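You operate a simulated robot arm through the tools that you are given. There is no shell and no other tool.

The job below is to be done with a simulated robot arm. You get a single attempt, and the scene is never put back.

JOB
Box the capped jar of pellets, then shut and latch the lid.
Fine: draw the jar carrier OUT and leave it there; stand the jar upright in the store box; leave the other small jars. Set down upright: small jar with the orange foot.

Only the result counts: the job must be done as asked and must still hold three seconds after the hand-in. Knocking over, shifting, dropping, spilling or breaking anything else fails it. Lids that push on must go on centred and level and be pressed home; caps that screw on are set level and turned clockwise until they are tight.

ROBOT AND FRAMES
A 6-joint arm with a two-finger parallel gripper, fixed in place. Base frame: the origin is at the foot of the arm, x ahead of it, y to its left, z up; the work surface is at about z = 8. Units: mm, degrees, N and s.
With the tool pointing down near the work surface it reaches from about 140 to 580 mm from the base axis. Its first joint turns from -66.0 to 66.0 degrees. Payload 2.1 kg.
The TCP is the grasp point between the finger pads, 30 mm short of the fingertips. In the tool frame z runs along the fingers and y along their closing line. Largest opening 94 mm; finger width 28, thickness 10; the body of the gripper, 50 by 96 mm, starts 55 mm behind the TCP.
Orientation is that of the tool frame in the base frame, as [roll, pitch, yaw] about the fixed x, y, z axes, in that order (R = Rz(yaw) Ry(pitch) Rx(roll)). With the fingers straight down and closing along the base's y, the tool's x points along the base's -x, its y along +y and its z along -z.

CONTROLS
- The arm moves only by the tool drive_tool. Its argument "increments" is a list of rows, each a list of 3 entries, a list of its own where there are three numbers: the turn, a rotation vector about the tool's x, y, z in degrees, then the shift along the tool's x, y, z in mm, then the finger opening in mm, from 0 to 94. In form: [[[rx, ry, rz], [x, y, z], gripper], ...]. A call has 1 to 20 rows; each row is the pose to reach, as a shift and turn from the pose commanded when the call began, along the tool's axes at that moment. Each row takes 0.2 s and may step no farther than 50 mm and 8.6 degrees from the row before; otherwise, or with a gripper value out of range, the whole call is refused. Where a pose cannot be reached the arm comes as near as it can. A force on the tool above 50 N (or 10 N above the force at the start of the call, whichever is more), or a blocked arm, ends the call early, and 0.2 s more pass. Each finger travels about 72 mm/s and halts on what it meets, pressing with about 27 N; the grip force reading is that of the motor and also rises with nothing between the fingers. The clock runs only during rows and for 0.2 s after the last one: add rows that repeat a pose to give the fingers time. It gives the time, the measured TCP pose, the force on the tool (base axes), the opening and the grip force at its end, in the units of the frame above (readings bear some noise), with the torque about the TCP (base axes, N m) and any sound that the robot's microphone picked up.
- Cameras (640 x 400 px; columns grow to the right, rows downward): "scene" is fixed at [57.3, -369.2, 504.3]; the picture's right is [0.77, -0.64, 0.00], its down [-0.25, -0.30, -0.92] and it looks along [0.59, 0.71, -0.39] (base axes); focal length 295 px, centre (320, 200). "wrist" rides on the gripper at [76, 14, -102] in the tool frame; the picture's right is [-0.18, 0.98, 0.00], its down [-0.75, -0.14, -0.64] and it looks along [-0.63, -0.12, 0.77] (tool axes); focal length 243 px, centre (320, 200). There is no depth. A picture from a camera that has moved, and an enlarged one, comes with that camera's place and axes in the base frame and with its lens.
- capture(camera): a new picture of that camera. No time passes.
- close_up(camera, box): a new picture of the part [left, top, right, bottom] of that camera's present view, enlarged. No time passes.
- sign_off(): hands the job in; it is judged then, once.

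Nothing tells you positions but the pictures and the camera data. Unless the task says otherwise, let go and move clear before handing in.

The tools are called after "Request:" by a JSON object that holds its "op" and its "data". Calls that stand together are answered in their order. drive_tool: Moves the arm, as the interface text tells. Its arguments: {"type":"object","properties":{"increments":{"type":"array"}},"required":["increments"]} The other tools are called the same way: capture (camera) takes a picture; close_up (camera, box) takes an enlarged picture of a part of a camera's view; sign_off () hands the job in.

At the start:

```text
clock: 0.0
eef_pos: [309.9, 133.7, 442.8]
ee_rot: [179.9, 0.0, 180.0]
ft_force: [0.4, -0.4, 0.2]
ft_torque: [0.02, 0.03, 0.0]
opening: 94.2
finger_force: 0.0
```

scene: 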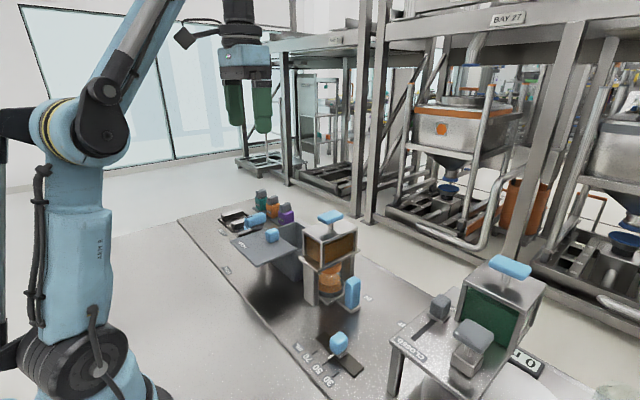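
wrist: 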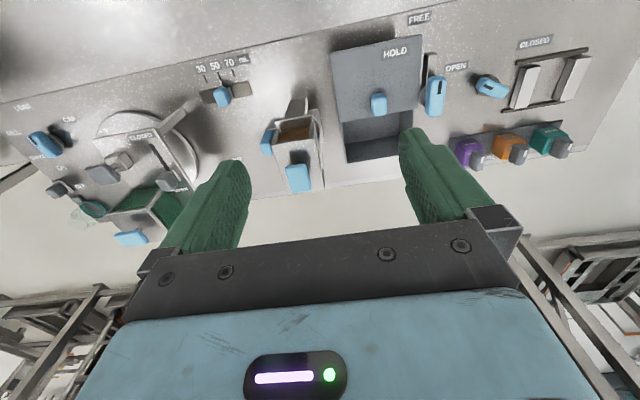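

I see a panel-like bench with several fixtures: a store box with a lid (HOLD/FREE), a hopper with an orange-filled hopper and a jar carrier, a machine on the right with a green window, and small jars at the back. I'll take closer looks before moving anything.

Request:
{"op": "close_up", "data": {"camera": "scene", "box": [200, 170, 400, 295]}}

Request:
{"op": "close_up", "data": {"camera": "scene", "box": [280, 240, 600, 400]}}

Request:
{"op": "close_up", "data": {"camera": "wrist", "box": [0, 60, 260, 260]}}

Request:
{"op": "close_up", "data": {"camera": "wrist", "box": [180, 0, 440, 200]}}

Request:
{"op": "close_up", "data": {"camera": "wrist", "box": [380, 0, 640, 200]}}

```text
3.20 times, centred on (300, 232) of scene
camera zoom: at [57.3, -369.2, 504.3], right [0.77, -0.64, 0.0], down [-0.25, -0.3, -0.92], along [0.59, 0.71, -0.39], focal length 945 px, centre (384, 96)
```

zoom: 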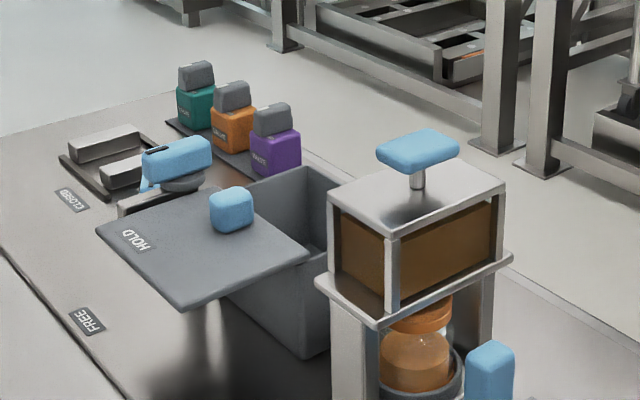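

```text
2.00 times, centred on (440, 320) of scene
camera zoom: at [57.3, -369.2, 504.3], right [0.77, -0.64, 0.0], down [-0.25, -0.3, -0.92], along [0.59, 0.71, -0.39], focal length 591 px, centre (80, -40)
```

zoom: 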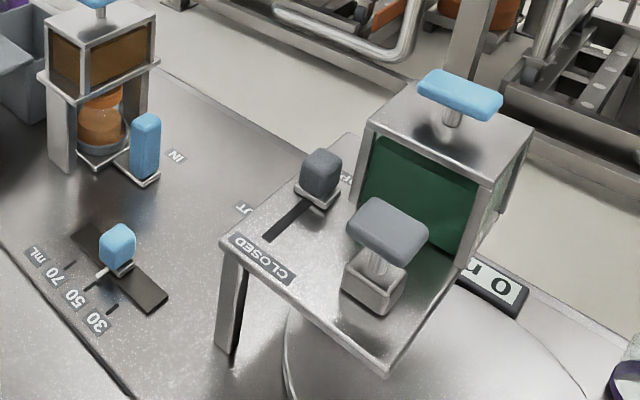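

```text
2.00 times, centred on (130, 160) of wrist
camera zoom: at [235.2, 147.0, 544.2], right [0.18, 0.98, 0.0], down [0.75, -0.14, 0.64], along [0.63, -0.12, -0.77], focal length 485 px, centre (700, 280)
```

zoom: 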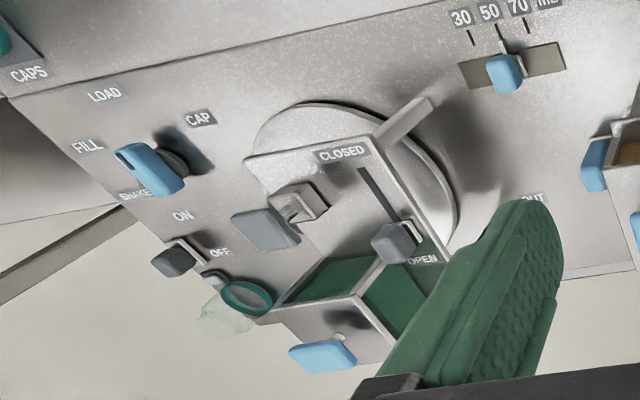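

```text
2.00 times, centred on (310, 100) of wrist
camera zoom: at [235.2, 147.0, 544.2], right [0.18, 0.98, 0.0], down [0.75, -0.14, 0.64], along [0.63, -0.12, -0.77], focal length 485 px, centre (340, 400)
```

zoom: 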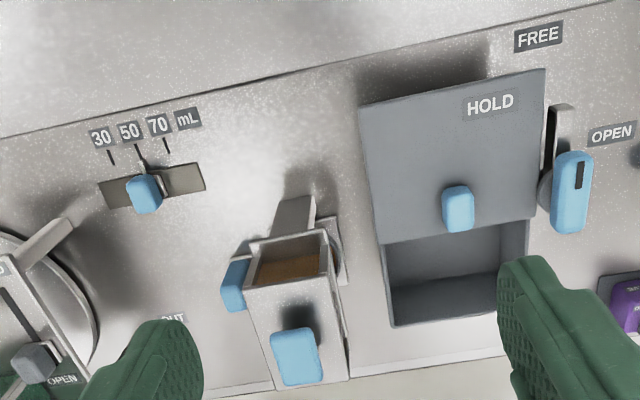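

```text
2.00 times, centred on (510, 100) of wrist
camera zoom: at [235.2, 147.0, 544.2], right [0.18, 0.98, 0.0], down [0.75, -0.14, 0.64], along [0.63, -0.12, -0.77], focal length 485 px, centre (-60, 400)
```

zoom: 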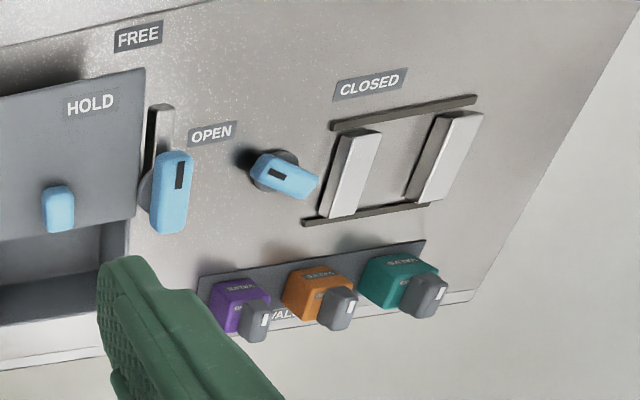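

I take the store box to be around x≈420, y≈215 with a flat plate lid drawn toward the robot, the jar under the hopper at about (448, 63), and its carrier handle at about (457, -2). I'll move the wrist camera to get better views of the box and latch.

Request:
{"op": "drive_tool", "data": {"increments": [[[0, 0, 0], [15, 16, 30], 94], [[0, 0, 0], [30, 33, 61], 94], [[0, 0, 0], [45, 50, 92], 94], [[0, 0, 0], [60, 66, 123], 94], [[0, 0, 0], [60, 66, 123], 94]]}}

Request:
{"op": "capture", "data": {"camera": "wrist"}}

Request:
{"op": "close_up", "data": {"camera": "wrist", "box": [200, 0, 440, 150]}}

Request:
{"op": "close_up", "data": {"camera": "scene", "box": [285, 240, 385, 310]}}

```text
clock: 1.2
eef_pos: [248.3, 200.9, 320.9]
ee_rot: [-180.0, 0.0, -180.0]
ft_force: [-0.5, 0.3, -0.9]
ft_torque: [0.01, -0.01, 0.0]
opening: 94.1
finger_force: 0.1
```

```text
taken
camera wrist: at [174.2, 214.4, 422.3], right [0.18, 0.98, 0.0], down [0.75, -0.14, 0.64], along [0.63, -0.12, -0.77], focal length 243 px, centre (320, 200)
```

wrist: 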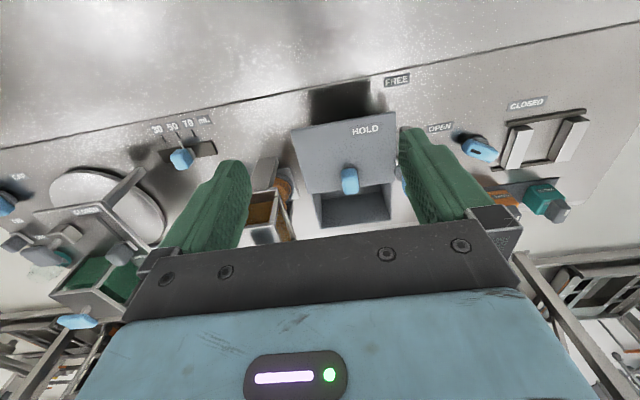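

```text
2.67 times, centred on (320, 75) of wrist
camera zoom: at [174.2, 214.4, 422.3], right [0.18, 0.98, 0.0], down [0.75, -0.14, 0.64], along [0.63, -0.12, -0.77], focal length 647 px, centre (320, 533)
```

zoom: 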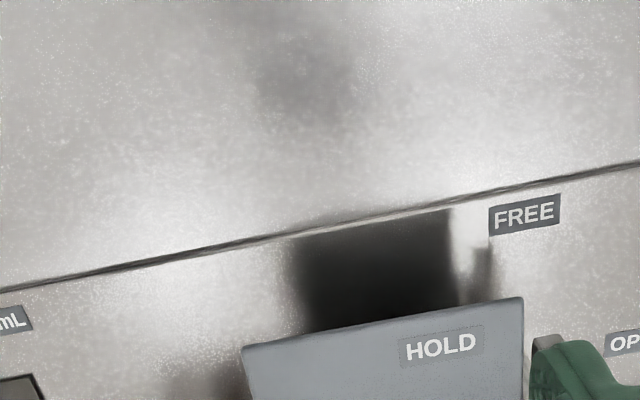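

```text
5.71 times, centred on (335, 275) of scene
camera zoom: at [57.3, -369.2, 504.3], right [0.77, -0.64, 0.0], down [-0.25, -0.3, -0.92], along [0.59, 0.71, -0.39], focal length 1688 px, centre (234, -229)
```

zoom: 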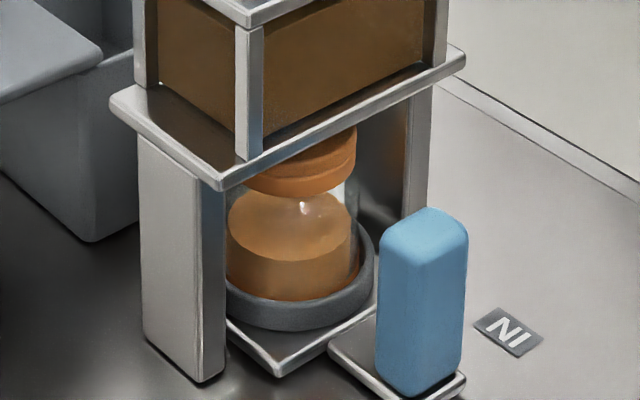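

The jar with the orange cap and foot is in the carrier's grey cup under the hopper. I'll move the camera closer over the box to study lid, guide and latch lever.

Request:
{"op": "drive_tool", "data": {"increments": [[[0, 0, 0], [-34, 8, 14], 94], [[0, 0, 0], [-68, 16, 28], 94], [[0, 0, 0], [-102, 24, 41], 94], [[0, 0, 0], [-102, 24, 41], 94]]}}

Request:
{"op": "capture", "data": {"camera": "wrist"}}

Request:
{"op": "close_up", "data": {"camera": "wrist", "box": [200, 60, 440, 210]}}

Request:
{"op": "close_up", "data": {"camera": "wrist", "box": [380, 0, 640, 162]}}

Request:
{"op": "capture", "data": {"camera": "scene"}}

```text
clock: 2.2
eef_pos: [351.9, 222.2, 278.6]
ee_rot: [-179.9, 0.0, -180.0]
ft_force: [0.0, -0.3, 0.2]
ft_torque: [0.0, -0.03, -0.01]
opening: 93.7
finger_force: 0.0
```

```text
taken
camera wrist: at [277.1, 235.9, 380.4], right [0.18, 0.98, 0.0], down [0.75, -0.14, 0.64], along [0.63, -0.12, -0.77], focal length 243 px, centre (320, 200)
```

wrist: 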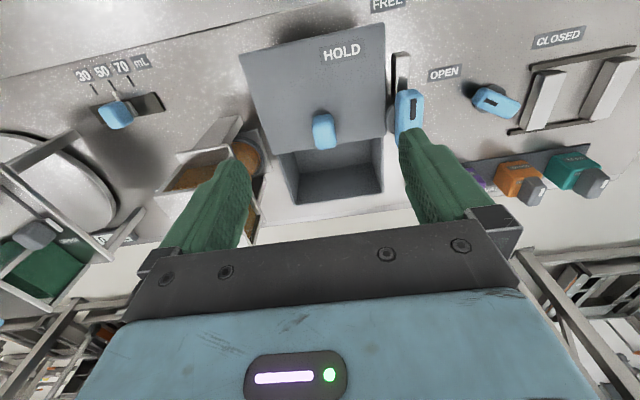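

```text
2.67 times, centred on (320, 135) of wrist
camera zoom: at [277.1, 235.9, 380.4], right [0.18, 0.98, 0.0], down [0.75, -0.14, 0.64], along [0.63, -0.12, -0.77], focal length 647 px, centre (320, 373)
```

zoom: 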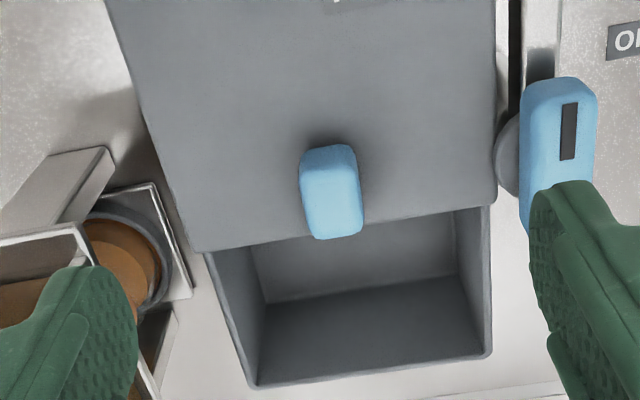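

```text
2.46 times, centred on (510, 81) of wrist
camera zoom: at [277.1, 235.9, 380.4], right [0.18, 0.98, 0.0], down [0.75, -0.14, 0.64], along [0.63, -0.12, -0.77], focal length 597 px, centre (-148, 493)
```

zoom: 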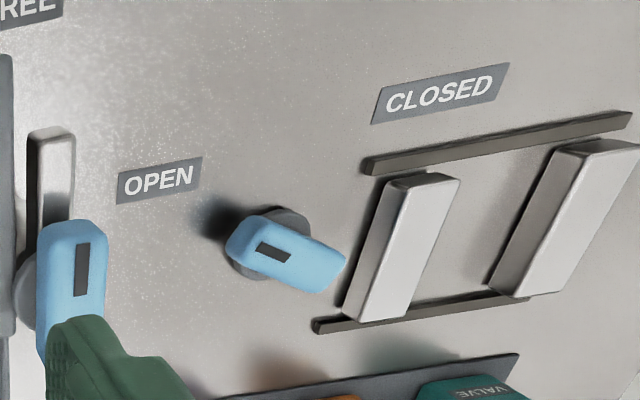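

```text
taken
```

scene: 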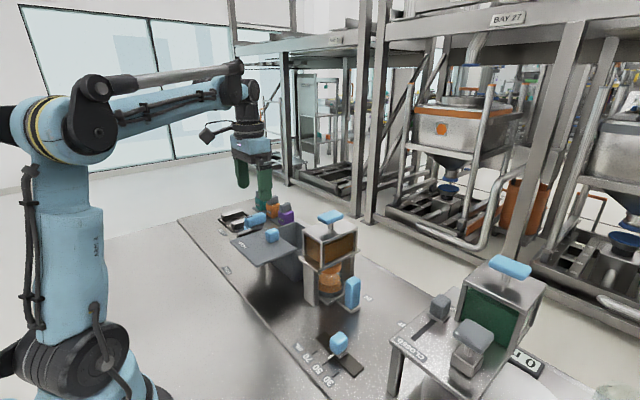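

The lid is a plate about 110×140 mm at z≈110, drawn about 100 mm toward the robot (x 306–415), and the box spans x≈405–512, y≈150–288. A blue lever with a metal bar sits at about (392, 305), pointing to FREE. I'll centre the camera on that latch.

Request:
{"op": "drive_tool", "data": {"increments": [[[0, 0, 0], [15, 35, 0], 94], [[0, 0, 0], [30, 70, 0], 94], [[0, 0, 0], [30, 70, 0], 94]]}}

Request:
{"op": "capture", "data": {"camera": "wrist"}}

Request:
{"op": "close_up", "data": {"camera": "wrist", "box": [240, 20, 440, 145]}}

Request:
{"op": "close_up", "data": {"camera": "scene", "box": [200, 190, 320, 265]}}

```text
clock: 3.0
eef_pos: [321.7, 293.0, 281.0]
ee_rot: [-179.9, 0.0, 180.0]
ft_force: [-0.5, 0.2, 0.3]
ft_torque: [0.01, -0.01, 0.02]
opening: 94.2
finger_force: 0.0
```

```text
taken
camera wrist: at [247.1, 306.8, 382.3], right [0.18, 0.98, 0.0], down [0.75, -0.14, 0.64], along [0.63, -0.12, -0.77], focal length 243 px, centre (320, 200)
```

wrist: 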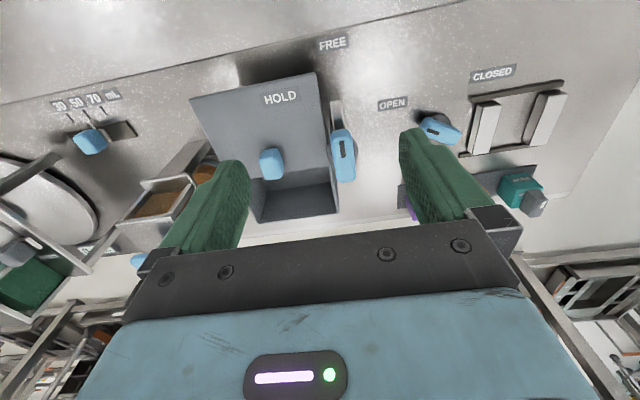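

```text
3.20 times, centred on (340, 82) of wrist
camera zoom: at [247.1, 306.8, 382.3], right [0.18, 0.98, 0.0], down [0.75, -0.14, 0.64], along [0.63, -0.12, -0.77], focal length 776 px, centre (256, 576)
```

zoom: 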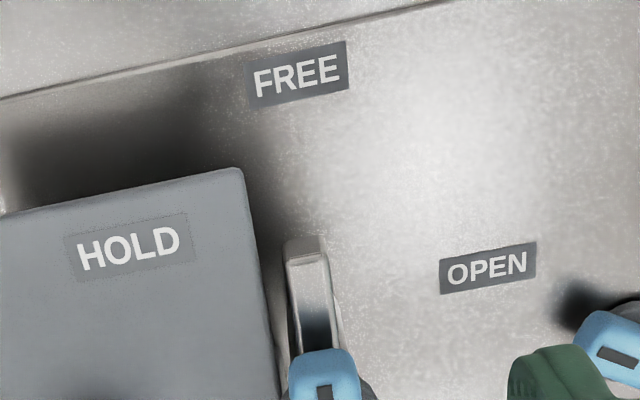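

```text
5.33 times, centred on (260, 228) of scene
camera zoom: at [57.3, -369.2, 504.3], right [0.77, -0.64, 0.0], down [-0.25, -0.3, -0.92], along [0.59, 0.71, -0.39], focal length 1575 px, centre (640, 53)
```

zoom: 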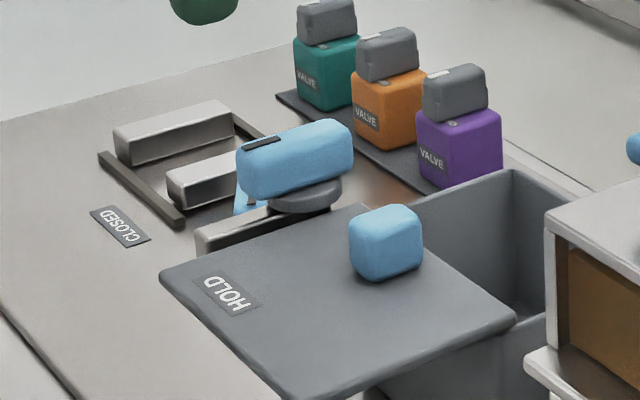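

The latch is a blue T-handle at about (391, 307) with a metal bar pointing to −x (FREE); it should swing behind the closed lid. Next I'll turn the tool 90° and move in front of the carrier to look at the handle and jar.

Request:
{"op": "drive_tool", "data": {"increments": [[[0, 0, -8.2], [-4, -30, -30], 94], [[0, 0, -16.4], [-8, -62, -50], 94], [[0, 0, -24.6], [-18, -95, -50], 94], [[0, 0, -32.8], [-28, -130, -50], 94], [[0, 0, -41], [-38, -165, -50], 94], [[0, 0, -49.2], [-48, -200, -50], 94], [[0, 0, -57.4], [-60, -235, -50], 94], [[0, 0, -65.6], [-72, -270, -50], 94], [[0, 0, -73.8], [-84, -305, -45], 94], [[0, 0, -82], [-96, -340, -35], 94], [[0, 0, -90], [-108, -363, -19], 94], [[0, 0, -90], [-108, -363, -19], 94]]}}

Request:
{"op": "capture", "data": {"camera": "wrist"}}

Request:
{"op": "capture", "data": {"camera": "scene"}}

```text
clock: 5.6
eef_pos: [431.3, -70.4, 297.1]
ee_rot: [-180.0, 0.0, -90.0]
ft_force: [-0.5, -0.1, -0.9]
ft_torque: [0.0, 0.03, 0.02]
opening: 93.8
finger_force: 0.0
```

```text
taken
camera wrist: at [418.2, -147.3, 398.7], right [-0.98, 0.18, 0.0], down [0.14, 0.75, 0.64], along [0.12, 0.63, -0.77], focal length 243 px, centre (320, 200)
```

wrist: 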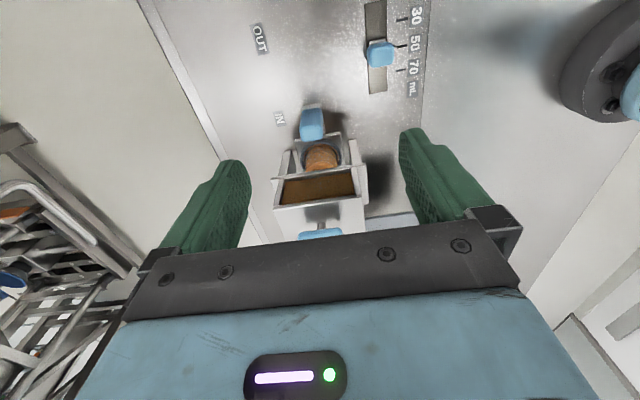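

```text
taken
```

scene: 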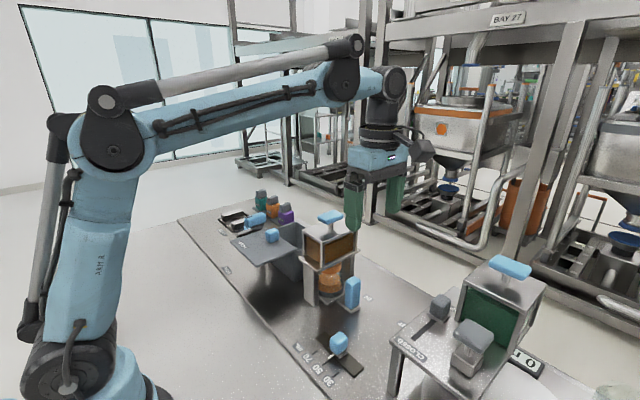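

I'm now in front of the hopper with the camera looking toward +y. I'll enlarge the handle and jar area for measuring.

Request:
{"op": "close_up", "data": {"camera": "wrist", "box": [240, 80, 400, 240]}}

Request:
{"op": "close_up", "data": {"camera": "wrist", "box": [230, 0, 430, 125]}}

```text
2.50 times, centred on (320, 160) of wrist
camera zoom: at [418.2, -147.3, 398.7], right [-0.98, 0.18, 0.0], down [0.14, 0.75, 0.64], along [0.12, 0.63, -0.77], focal length 606 px, centre (320, 300)
```

zoom: 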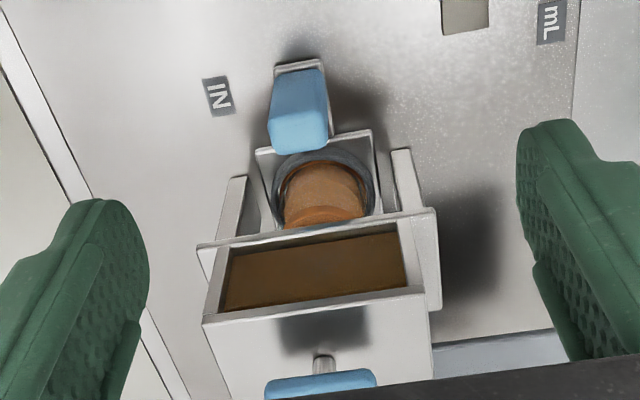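

```text
3.20 times, centred on (330, 62) of wrist
camera zoom: at [418.2, -147.3, 398.7], right [-0.98, 0.18, 0.0], down [0.14, 0.75, 0.64], along [0.12, 0.63, -0.77], focal length 776 px, centre (288, 640)
```

zoom: 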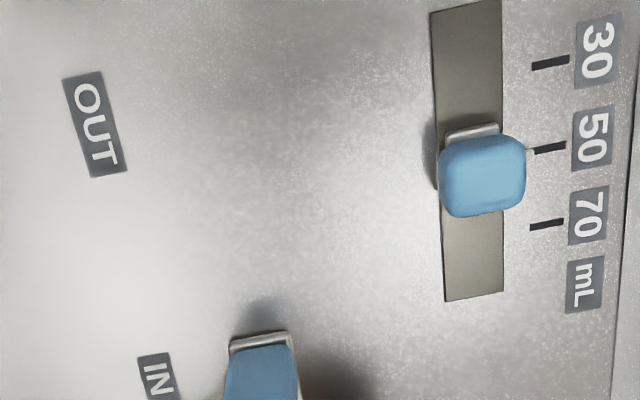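

I take the carrier handle to be at about (453, -11), z 14–89, with about 109 mm of travel to the OUT mark at y≈-119. I'll hover above the handle and check alignment.

Request:
{"op": "drive_tool", "data": {"increments": [[[0, 0, 0], [-20, -8, 30], 80], [[0, 0, 0], [-40, -16, 60], 80], [[0, 0, 0], [-59, -22, 97], 80], [[0, 0, 0], [-59, -22, 125], 80], [[0, 0, 0], [-59, -22, 125], 80]]}}

Request:
{"op": "capture", "data": {"camera": "wrist"}}

Request:
{"op": "capture", "data": {"camera": "scene"}}

Request:
{"op": "close_up", "data": {"camera": "scene", "box": [280, 180, 440, 300]}}

```text
clock: 6.8
eef_pos: [452.9, -8.7, 172.9]
ee_rot: [-180.0, 0.1, -90.0]
ft_force: [0.4, -0.3, 0.1]
ft_torque: [0.01, -0.02, -0.03]
opening: 79.9
finger_force: 0.0
```

```text
taken
camera wrist: at [439.6, -85.5, 274.9], right [-0.98, 0.18, 0.0], down [0.14, 0.75, 0.64], along [0.12, 0.63, -0.77], focal length 243 px, centre (320, 200)
```

wrist: 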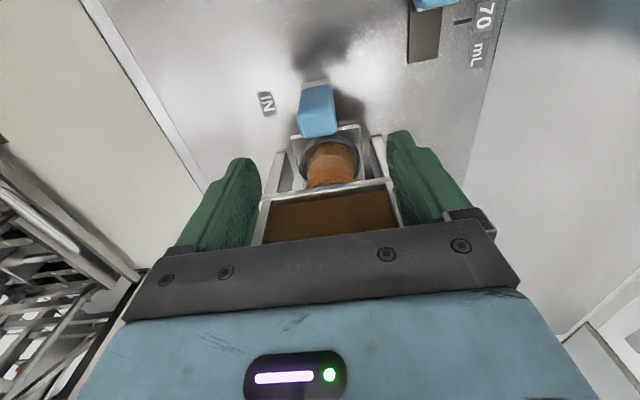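

```text
taken
```

scene: 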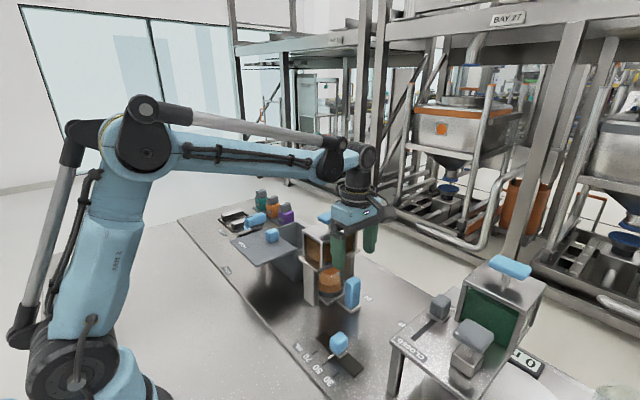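

```text
3.33 times, centred on (360, 240) of scene
camera zoom: at [57.3, -369.2, 504.3], right [0.77, -0.64, 0.0], down [-0.25, -0.3, -0.92], along [0.59, 0.71, -0.39], focal length 984 px, centre (187, 67)
```

zoom: 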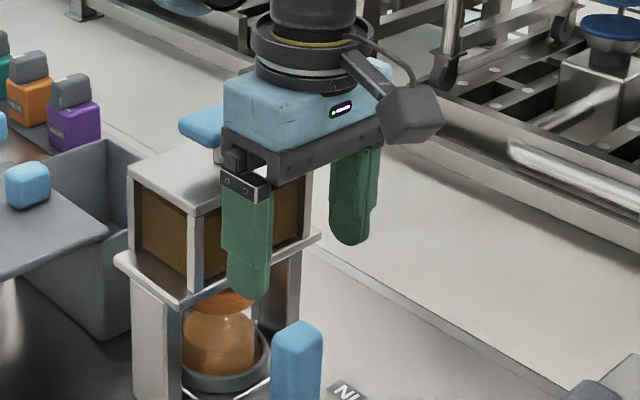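

The handle top sits at about (456, -10, 89), right between the fingers. I'll descend to z≈80 and close on it.

Request:
{"op": "drive_tool", "data": {"increments": [[[0, 0, 0], [1, -3, 30], 75], [[0, 0, 0], [1, -3, 60], 70], [[0, 0, 0], [1, -3, 80], 70], [[0, 0, 0], [1, -3, 92], 70], [[0, 0, 0], [1, -3, 92], 70]]}}

Request:
{"op": "capture", "data": {"camera": "wrist"}}

Request:
{"op": "close_up", "data": {"camera": "scene", "box": [280, 180, 440, 300]}}

```text
clock: 8.0
eef_pos: [455.5, -11.3, 80.6]
ee_rot: [-180.0, 0.0, -90.0]
ft_force: [-0.3, 0.0, 0.6]
ft_torque: [0.02, -0.01, -0.03]
opening: 70.1
finger_force: 0.0
```

```text
taken
camera wrist: at [441.8, -88.4, 182.4], right [-0.98, 0.18, 0.0], down [0.14, 0.75, 0.64], along [0.12, 0.63, -0.77], focal length 243 px, centre (320, 200)
```

wrist: 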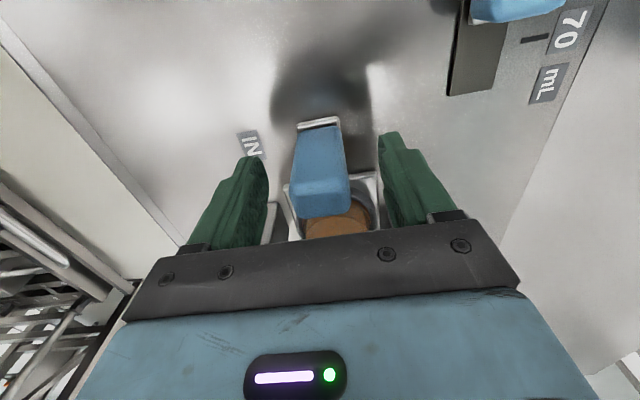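

```text
3.33 times, centred on (360, 240) of scene
camera zoom: at [57.3, -369.2, 504.3], right [0.77, -0.64, 0.0], down [-0.25, -0.3, -0.92], along [0.59, 0.71, -0.39], focal length 984 px, centre (187, 67)
```

zoom: 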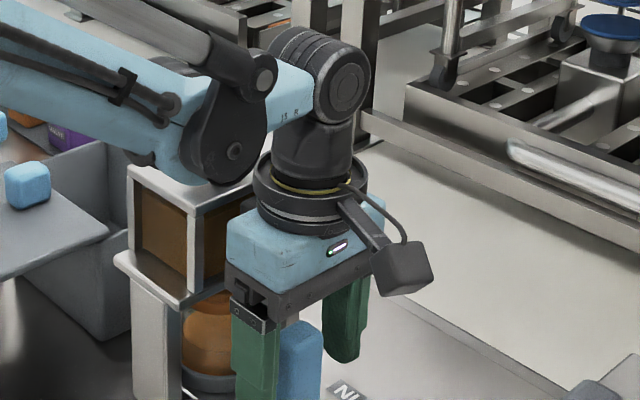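

Handle is centred between the pads. I'll close on it and then draw 20 mm toward −y as a test.

Request:
{"op": "drive_tool", "data": {"increments": [[[0, 0, 0], [0, 0, 0], 20], [[0, 0, 0], [0, 0, 0], 15], [[0, 0, 0], [0, 0, 0], 15], [[0, 0, 0], [5, 0, 0], 15], [[0, 0, 0], [10, 0, 0], 15], [[0, 0, 0], [15, 0, 0], 15], [[0, 0, 0], [20, 0, 0], 15]]}}

Request:
{"op": "capture", "data": {"camera": "wrist"}}

Request:
{"op": "capture", "data": {"camera": "scene"}}

```text
clock: 9.6
eef_pos: [455.6, -31.3, 79.4]
ee_rot: [179.9, 0.0, -89.9]
ft_force: [0.2, 1.0, 17.3]
ft_torque: [0.15, 0.21, 0.05]
opening: 35.9
finger_force: 44.6
```

```text
taken
camera wrist: at [442.3, -108.0, 182.6], right [-0.98, 0.18, 0.0], down [0.14, 0.75, 0.64], along [0.12, 0.63, -0.77], focal length 243 px, centre (320, 200)
```

wrist: 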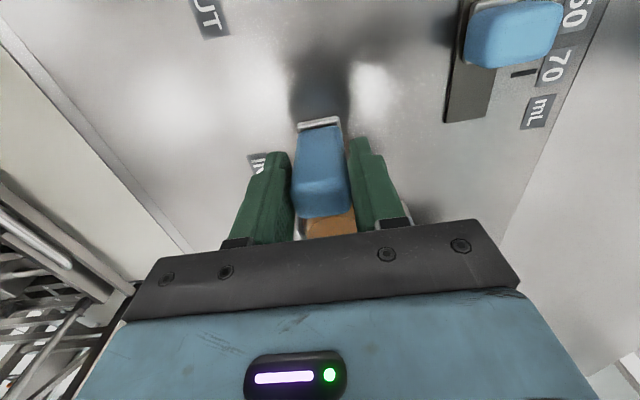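

```text
taken
```

scene: 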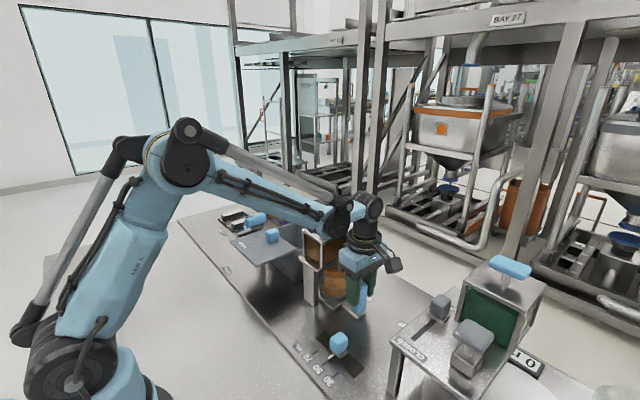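

The carrier follows the handle. I'll draw it further, to about 55 mm, watching the force.

Request:
{"op": "drive_tool", "data": {"increments": [[[0, 0, 0], [6, 0, 0], 15], [[0, 0, 0], [12, 0, 0], 15], [[0, 0, 0], [18, 0, 0], 15], [[0, 0, 0], [24, 0, 0], 15], [[0, 0, 0], [30, 0, 0], 15], [[0, 0, 0], [36, 0, 0], 15], [[0, 0, 0], [36, 0, 0], 15]]}}

Request:
{"op": "capture", "data": {"camera": "wrist"}}

Request:
{"op": "capture", "data": {"camera": "scene"}}

```text
clock: 11.2
eef_pos: [455.1, -68.0, 80.6]
ee_rot: [180.0, -0.1, -89.9]
ft_force: [-1.3, 1.0, 26.0]
ft_torque: [0.47, 0.03, 0.07]
opening: 36.0
finger_force: 44.8
```

```text
taken
camera wrist: at [442.1, -144.7, 182.4], right [-0.98, 0.18, 0.0], down [0.14, 0.75, 0.64], along [0.12, 0.63, -0.77], focal length 243 px, centre (320, 200)
```

wrist: 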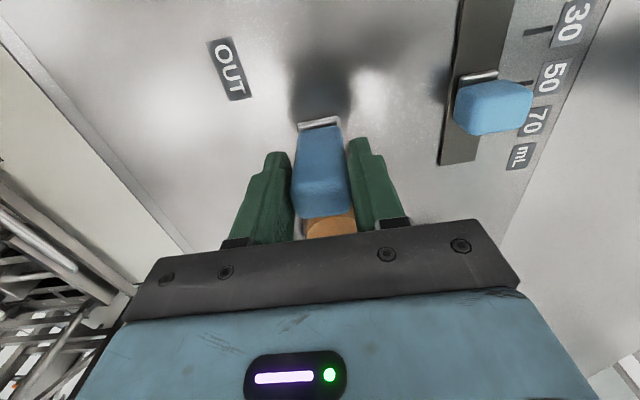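

```text
taken
```

scene: 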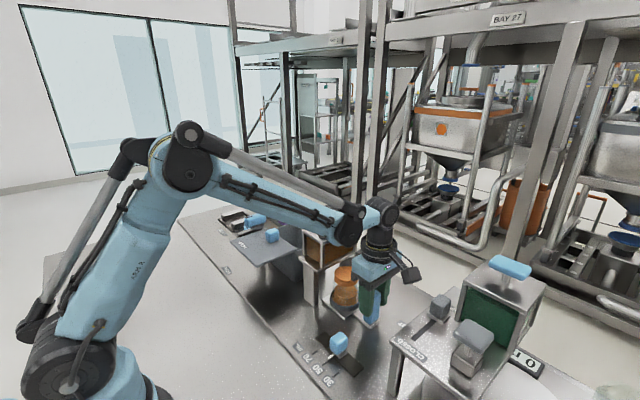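

The carrier is out by about 57 mm. I'll look closely at the jar and at the machine's clearance before changing the grip.

Request:
{"op": "close_up", "data": {"camera": "scene", "box": [300, 230, 420, 330]}}

Request:
{"op": "close_up", "data": {"camera": "scene", "box": [380, 230, 560, 400]}}

```text
4.00 times, centred on (360, 280) of scene
camera zoom: at [57.2, -369.2, 504.3], right [0.77, -0.64, 0.0], down [-0.25, -0.3, -0.92], along [0.59, 0.71, -0.39], focal length 1181 px, centre (160, -120)
```

zoom: 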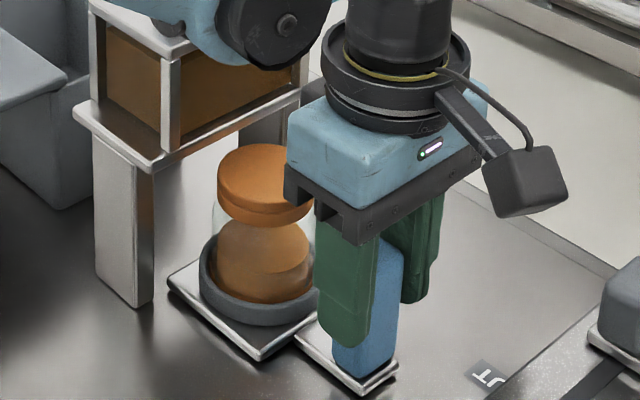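

```text
2.35 times, centred on (470, 315) of scene
camera zoom: at [57.2, -369.2, 504.3], right [0.77, -0.64, 0.0], down [-0.25, -0.3, -0.92], along [0.59, 0.71, -0.39], focal length 695 px, centre (-33, -71)
```

zoom: 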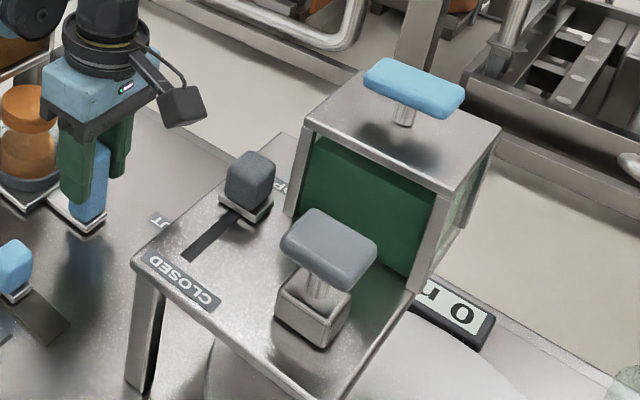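

The jar stands in the cup about 65 mm behind the handle, clear of the hopper's legs so far. To keep the camera housing above the machine's grey knob, I'll release, regrip about 15 mm higher, and finish the pull.

Request:
{"op": "drive_tool", "data": {"increments": [[[0, 0, 0], [0, 0, 0], 45], [[0, 0, 0], [0, 0, 0], 60], [[0, 0, 0], [0, 0, -8], 60], [[0, 0, 0], [0, 0, -16], 60], [[0, 0, 0], [0, 0, -16], 60]]}}

```text
clock: 12.4
eef_pos: [455.3, -68.8, 96.9]
ee_rot: [-180.0, 0.0, -90.0]
ft_force: [-0.1, 0.1, -0.1]
ft_torque: [0.01, 0.0, 0.0]
opening: 60.0
finger_force: 0.0
```

Request:
{"op": "capture", "data": {"camera": "wrist"}}

Request:
{"op": "drive_tool", "data": {"increments": [[[0, 0, 0], [0, 0, 0], 25], [[0, 0, 0], [0, 0, 0], 15], [[0, 0, 0], [0, 0, 0], 15], [[0, 0, 0], [6, 0, 0], 15], [[0, 0, 0], [12, 0, 0], 15], [[0, 0, 0], [18, 0, 0], 15], [[0, 0, 0], [24, 0, 0], 15]]}}

Request:
{"op": "capture", "data": {"camera": "scene"}}

Request:
{"op": "close_up", "data": {"camera": "scene", "box": [300, 230, 500, 370]}}

```text
taken
camera wrist: at [442.1, -145.1, 198.7], right [-0.98, 0.18, 0.0], down [0.14, 0.75, 0.64], along [0.12, 0.63, -0.77], focal length 243 px, centre (320, 200)
```

wrist: 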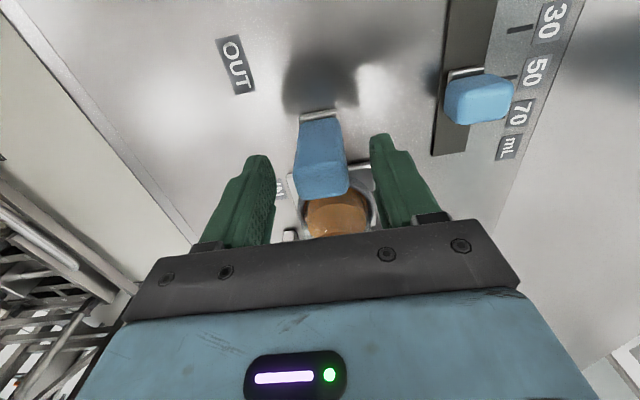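

```text
clock: 14.0
eef_pos: [453.8, -91.7, 96.4]
ee_rot: [-179.9, 0.0, -90.1]
ft_force: [8.2, 1.4, 13.0]
ft_torque: [-0.06, -0.41, -0.06]
opening: 31.6
finger_force: 45.1
```

```text
taken
```

scene: 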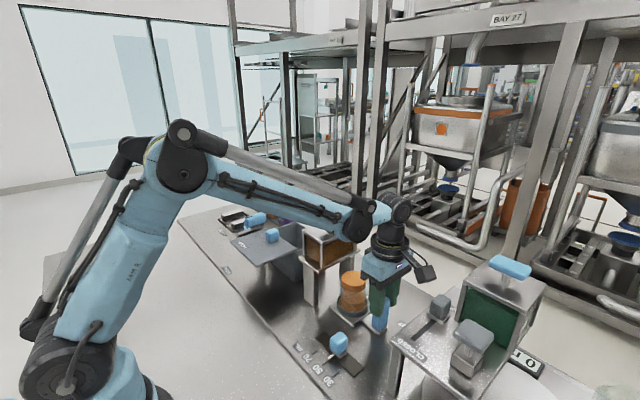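

```text
2.86 times, centred on (400, 300) of scene
camera zoom: at [57.2, -369.2, 504.3], right [0.77, -0.64, 0.0], down [-0.25, -0.3, -0.92], along [0.59, 0.71, -0.39], focal length 844 px, centre (91, -86)
```

zoom: 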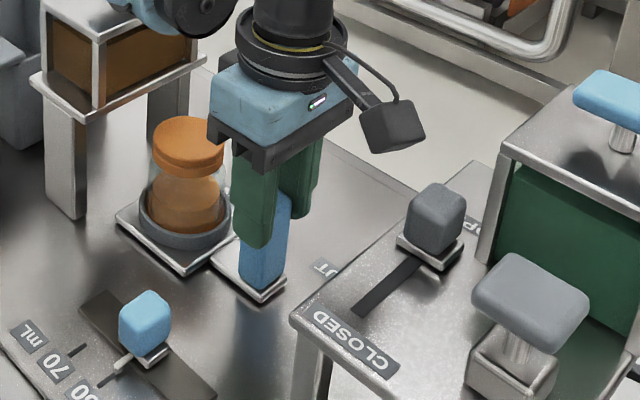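

Carrier still follows, camera housing clear of the knob. I'll continue to the OUT end in small steps.

Request:
{"op": "drive_tool", "data": {"increments": [[[0, 0, 0], [5, 0, 0], 15], [[0, 0, 0], [10, 0, 0], 15], [[0, 0, 0], [15, 0, 0], 15], [[0, 0, 0], [20, 0, 0], 15], [[0, 0, 0], [20, 0, 0], 15]]}}

Request:
{"op": "close_up", "data": {"camera": "scene", "box": [300, 230, 500, 370]}}

Request:
{"op": "capture", "data": {"camera": "wrist"}}

```text
clock: 15.2
eef_pos: [454.6, -112.5, 97.3]
ee_rot: [179.8, 0.0, -90.0]
ft_force: [1.6, 0.4, 15.8]
ft_torque: [0.15, -0.3, 0.08]
opening: 31.6
finger_force: 44.7
```

```text
2.86 times, centred on (400, 300) of scene
camera zoom: at [57.2, -369.2, 504.3], right [0.77, -0.64, 0.0], down [-0.25, -0.3, -0.92], along [0.59, 0.71, -0.39], focal length 844 px, centre (91, -86)
```

zoom: 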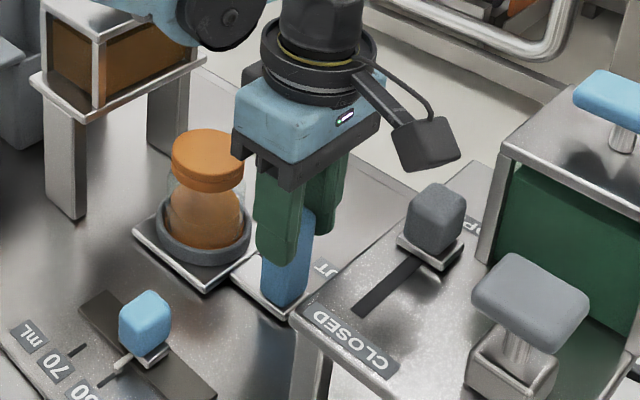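

```text
taken
camera wrist: at [442.3, -189.1, 198.5], right [-0.98, 0.18, 0.0], down [0.14, 0.75, 0.64], along [0.12, 0.63, -0.77], focal length 243 px, centre (320, 200)
```

wrist: 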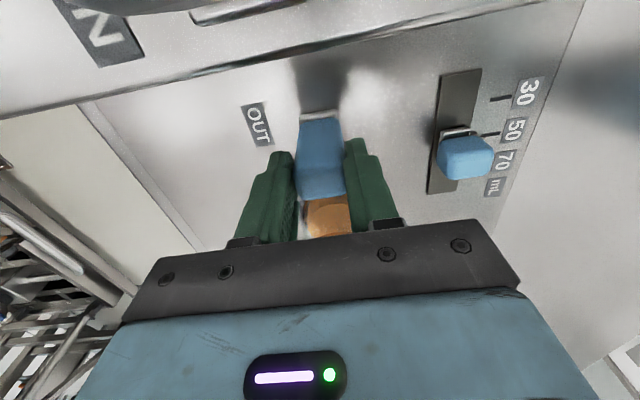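

About 8 mm remain to the OUT mark (y≈-120). Continuing gently until it stops.

Request:
{"op": "drive_tool", "data": {"increments": [[[0, 0, 0], [4, 0, 0], 15], [[0, 0, 0], [8, 0, 0], 15], [[0, 0, 0], [10, 0, 0], 15], [[0, 0, 0], [12, 0, 0], 15], [[0, 0, 0], [12, 0, 0], 15]]}}

Request:
{"op": "close_up", "data": {"camera": "scene", "box": [300, 230, 500, 370]}}

Request:
{"op": "capture", "data": {"camera": "wrist"}}

```text
clock: 16.4
eef_pos: [456.2, -123.0, 96.4]
ee_rot: [180.0, 0.2, -89.9]
ft_force: [-4.2, 17.7, 27.4]
ft_torque: [-0.22, 0.11, -0.15]
opening: 31.7
finger_force: 45.3
```

```text
2.86 times, centred on (400, 300) of scene
camera zoom: at [57.2, -369.1, 504.3], right [0.77, -0.64, 0.0], down [-0.25, -0.3, -0.92], along [0.59, 0.71, -0.39], focal length 844 px, centre (91, -86)
```

zoom: 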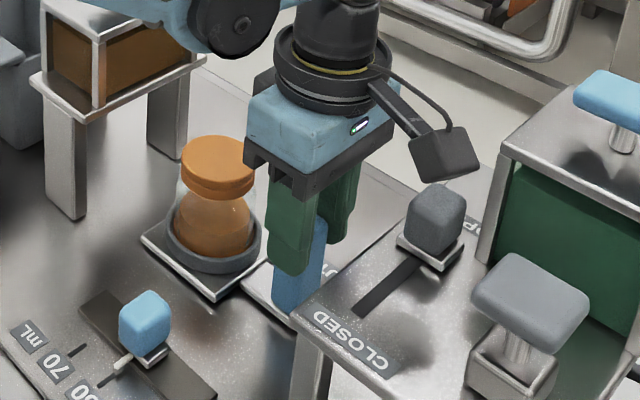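

```text
taken
camera wrist: at [442.4, -199.6, 198.0], right [-0.98, 0.18, 0.0], down [0.14, 0.75, 0.64], along [0.12, 0.63, -0.76], focal length 243 px, centre (320, 200)
```

wrist: 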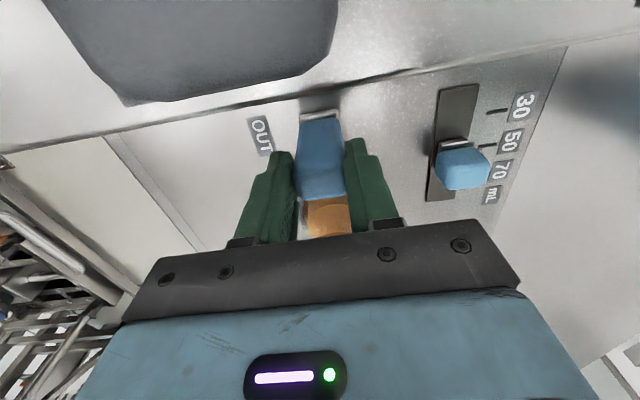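

The carrier has reached its OUT stop (17.7 N back-force at y≈-123). I'll release, rise straight up, and look down at the jar.

Request:
{"op": "drive_tool", "data": {"increments": [[[0, 0, 0], [-2, 0, 0], 15], [[0, 0, 0], [-2, 0, 0], 50], [[0, 0, 0], [-2, 0, 0], 65], [[0, 0, 0], [-2, 0, -30], 65], [[0, 0, 0], [-2, 0, -70], 75], [[0, 0, 0], [-2, 0, -115], 85], [[0, 0, 0], [-30, 0, -150], 90], [[0, 0, 0], [-55, 0, -170], 90], [[0, 0, 0], [-55, 0, -170], 90]]}}

Request:
{"op": "capture", "data": {"camera": "wrist"}}

Request:
{"op": "close_up", "data": {"camera": "wrist", "box": [240, 60, 400, 200]}}

Request:
{"op": "close_up", "data": {"camera": "scene", "box": [300, 230, 460, 350]}}

```text
clock: 18.4
eef_pos: [453.4, -68.6, 265.2]
ee_rot: [180.0, 0.0, -90.1]
ft_force: [0.3, 1.4, -0.1]
ft_torque: [0.01, 0.0, 0.04]
opening: 90.0
finger_force: 0.0
```

```text
taken
camera wrist: at [440.8, -145.2, 367.1], right [-0.98, 0.18, 0.0], down [0.14, 0.75, 0.64], along [0.12, 0.63, -0.77], focal length 243 px, centre (320, 200)
```

wrist: 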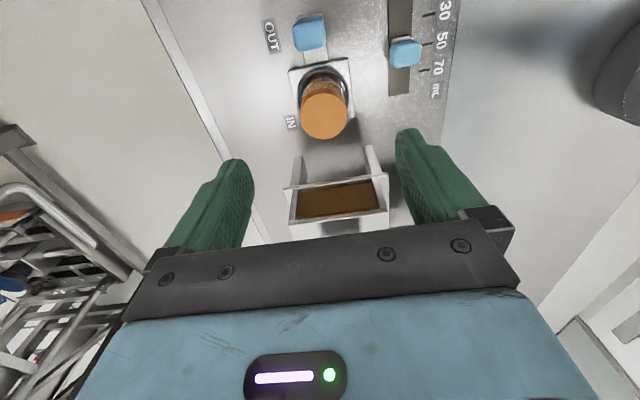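

```text
2.86 times, centred on (320, 130) of wrist
camera zoom: at [440.8, -145.2, 367.1], right [-0.98, 0.18, 0.0], down [0.14, 0.75, 0.64], along [0.12, 0.63, -0.77], focal length 693 px, centre (320, 400)
```

zoom: 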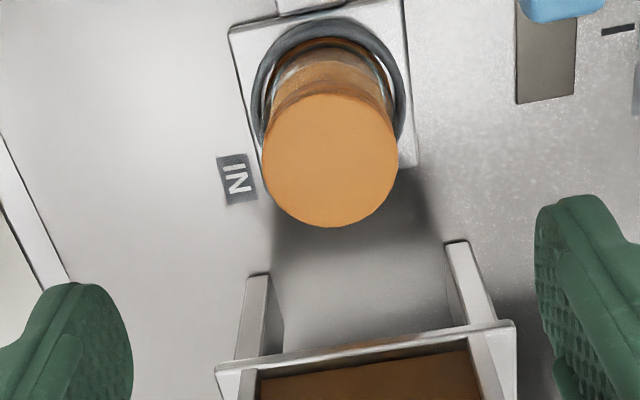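

```text
3.33 times, centred on (380, 290) of scene
camera zoom: at [57.3, -369.2, 504.3], right [0.77, -0.64, 0.0], down [-0.25, -0.3, -0.92], along [0.59, 0.71, -0.39], focal length 984 px, centre (120, -100)
```

zoom: 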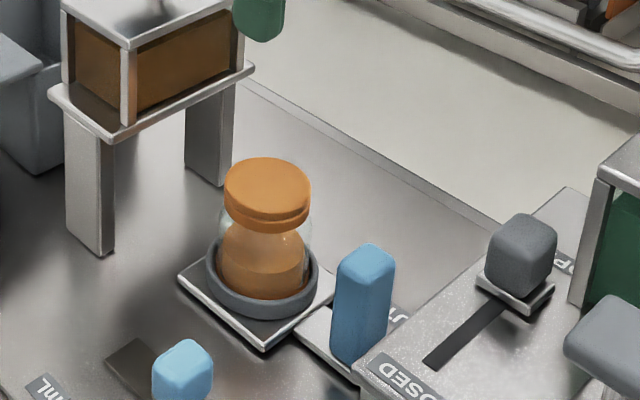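

The jar's cap is about 53 mm across, centred near (456, -48), top at z≈100, and stands level in the cup. I'll come straight down over it with fingers closing along x.

Request:
{"op": "drive_tool", "data": {"increments": [[[0, 0, 0], [-10, -1, 40], 90], [[0, 0, 0], [-20, -2.6, 80], 90], [[0, 0, 0], [-20, -2.6, 110], 90], [[0, 0, 0], [-20, -2.6, 125], 90], [[0, 0, 0], [-20, -2.6, 125], 90]]}}

Request:
{"op": "capture", "data": {"camera": "wrist"}}

Request:
{"op": "close_up", "data": {"camera": "scene", "box": [300, 200, 460, 320]}}

```text
clock: 19.6
eef_pos: [456.7, -47.6, 141.5]
ee_rot: [-180.0, 0.0, -90.1]
ft_force: [0.0, 0.0, -0.5]
ft_torque: [-0.01, -0.03, -0.01]
opening: 90.0
finger_force: 0.1
```

```text
taken
camera wrist: at [444.0, -126.1, 242.7], right [-0.98, 0.18, 0.0], down [0.14, 0.75, 0.64], along [0.12, 0.63, -0.77], focal length 243 px, centre (320, 200)
```

wrist: 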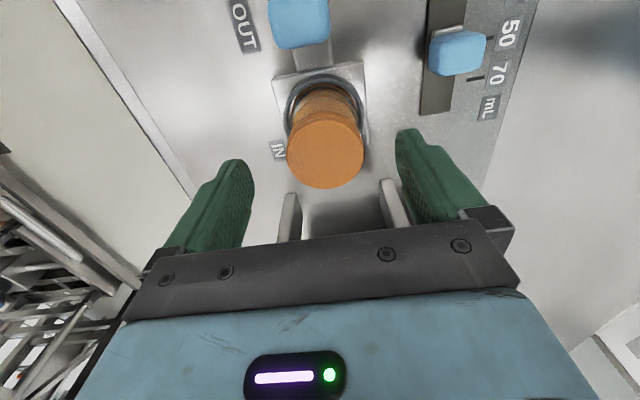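

```text
3.33 times, centred on (380, 260) of scene
camera zoom: at [57.3, -369.2, 504.3], right [0.77, -0.64, 0.0], down [-0.25, -0.3, -0.92], along [0.59, 0.71, -0.39], focal length 984 px, centre (120, 0)
```

zoom: 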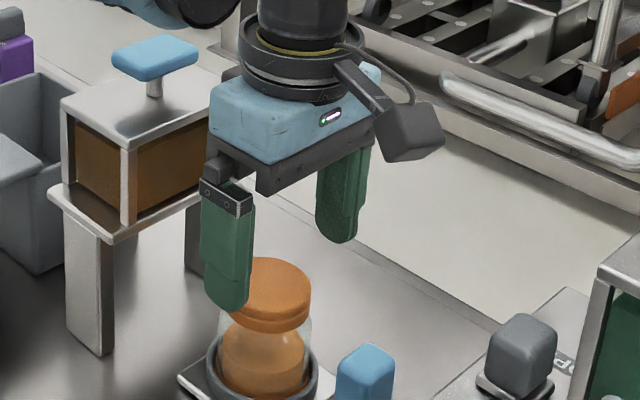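

The cap is centred between the open fingers. I'll descend to z≈83 and check from the scene camera before closing.

Request:
{"op": "drive_tool", "data": {"increments": [[[0, 0, 0], [0, 1, 20], 90], [[0, 0, 0], [0, 1, 40], 90], [[0, 0, 0], [0, 1, 58], 90], [[0, 0, 0], [0, 1, 58], 90]]}}

Request:
{"op": "capture", "data": {"camera": "wrist"}}

Request:
{"op": "close_up", "data": {"camera": "scene", "box": [300, 220, 460, 340]}}

```text
clock: 20.6
eef_pos: [455.8, -50.4, 82.8]
ee_rot: [179.9, 0.0, -89.9]
ft_force: [0.2, -0.1, -0.5]
ft_torque: [0.01, 0.03, 0.03]
opening: 89.9
finger_force: 0.0
```

```text
taken
camera wrist: at [443.7, -126.4, 183.5], right [-0.98, 0.18, 0.0], down [0.14, 0.75, 0.64], along [0.12, 0.63, -0.77], focal length 243 px, centre (320, 200)
```

wrist: 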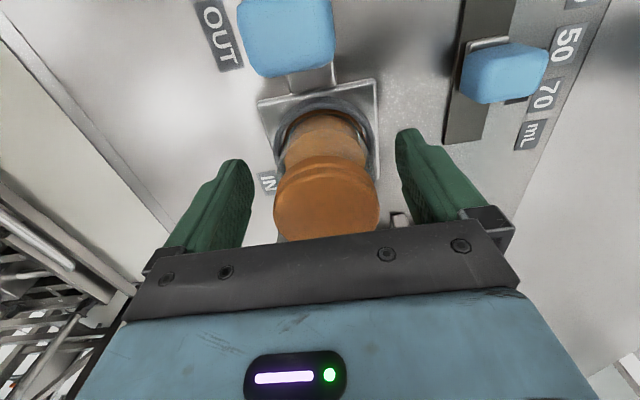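

```text
3.33 times, centred on (380, 280) of scene
camera zoom: at [57.3, -369.2, 504.3], right [0.77, -0.64, 0.0], down [-0.25, -0.3, -0.92], along [0.59, 0.71, -0.39], focal length 984 px, centre (120, -67)
```

zoom: 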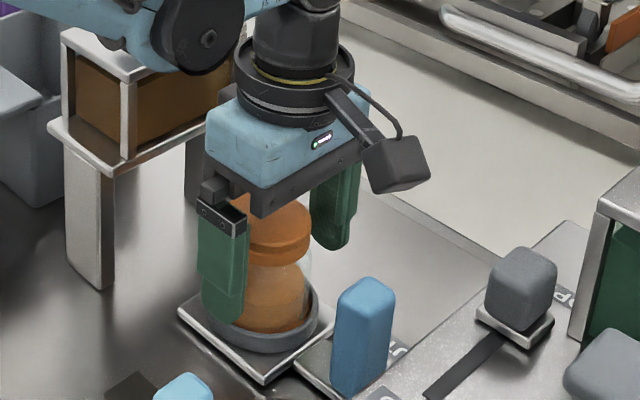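

The cap top is near z≈92 and the jar is centred at (455, -50). Closing on it now.

Request:
{"op": "drive_tool", "data": {"increments": [[[0, 0, 0], [0, 0, 0], 60], [[0, 0, 0], [0, 0, 0], 45], [[0, 0, 0], [0, 0, 0], 40], [[0, 0, 0], [0, 0, 0], 40], [[0, 0, 0], [0, 0, 0], 40]]}}

Request:
{"op": "close_up", "data": {"camera": "scene", "box": [300, 220, 460, 340]}}

Request:
{"op": "capture", "data": {"camera": "wrist"}}

```text
clock: 21.8
eef_pos: [456.9, -48.6, 81.7]
ee_rot: [180.0, 0.0, -89.9]
ft_force: [0.3, 0.1, -1.4]
ft_torque: [-0.01, -0.03, 0.0]
opening: 57.8
finger_force: 27.0
```

```text
3.33 times, centred on (380, 280) of scene
camera zoom: at [57.3, -369.2, 504.3], right [0.77, -0.64, 0.0], down [-0.25, -0.3, -0.92], along [0.59, 0.71, -0.39], focal length 984 px, centre (120, -67)
```

zoom: 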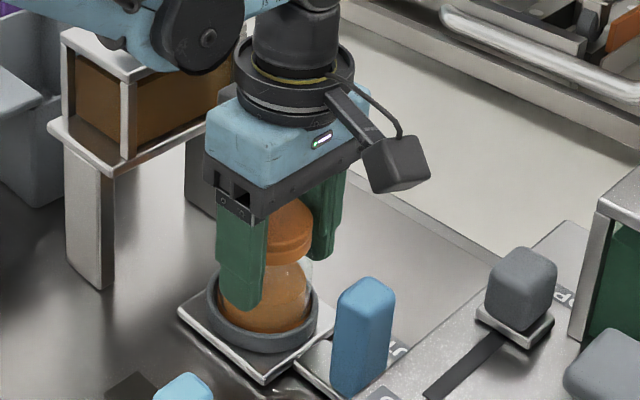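

```text
taken
camera wrist: at [443.7, -126.4, 183.8], right [-0.98, 0.18, 0.0], down [0.14, 0.75, 0.64], along [0.12, 0.63, -0.77], focal length 243 px, centre (320, 200)
```

wrist: 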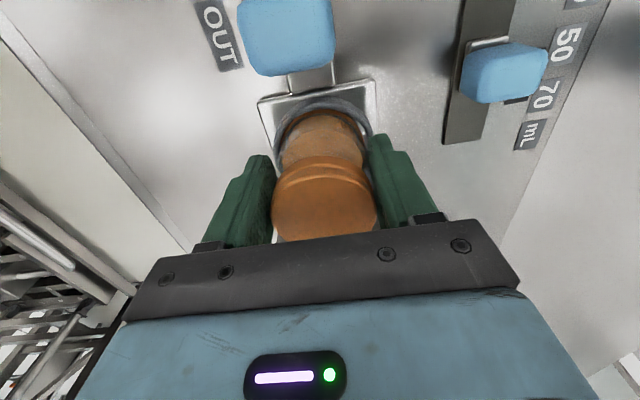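

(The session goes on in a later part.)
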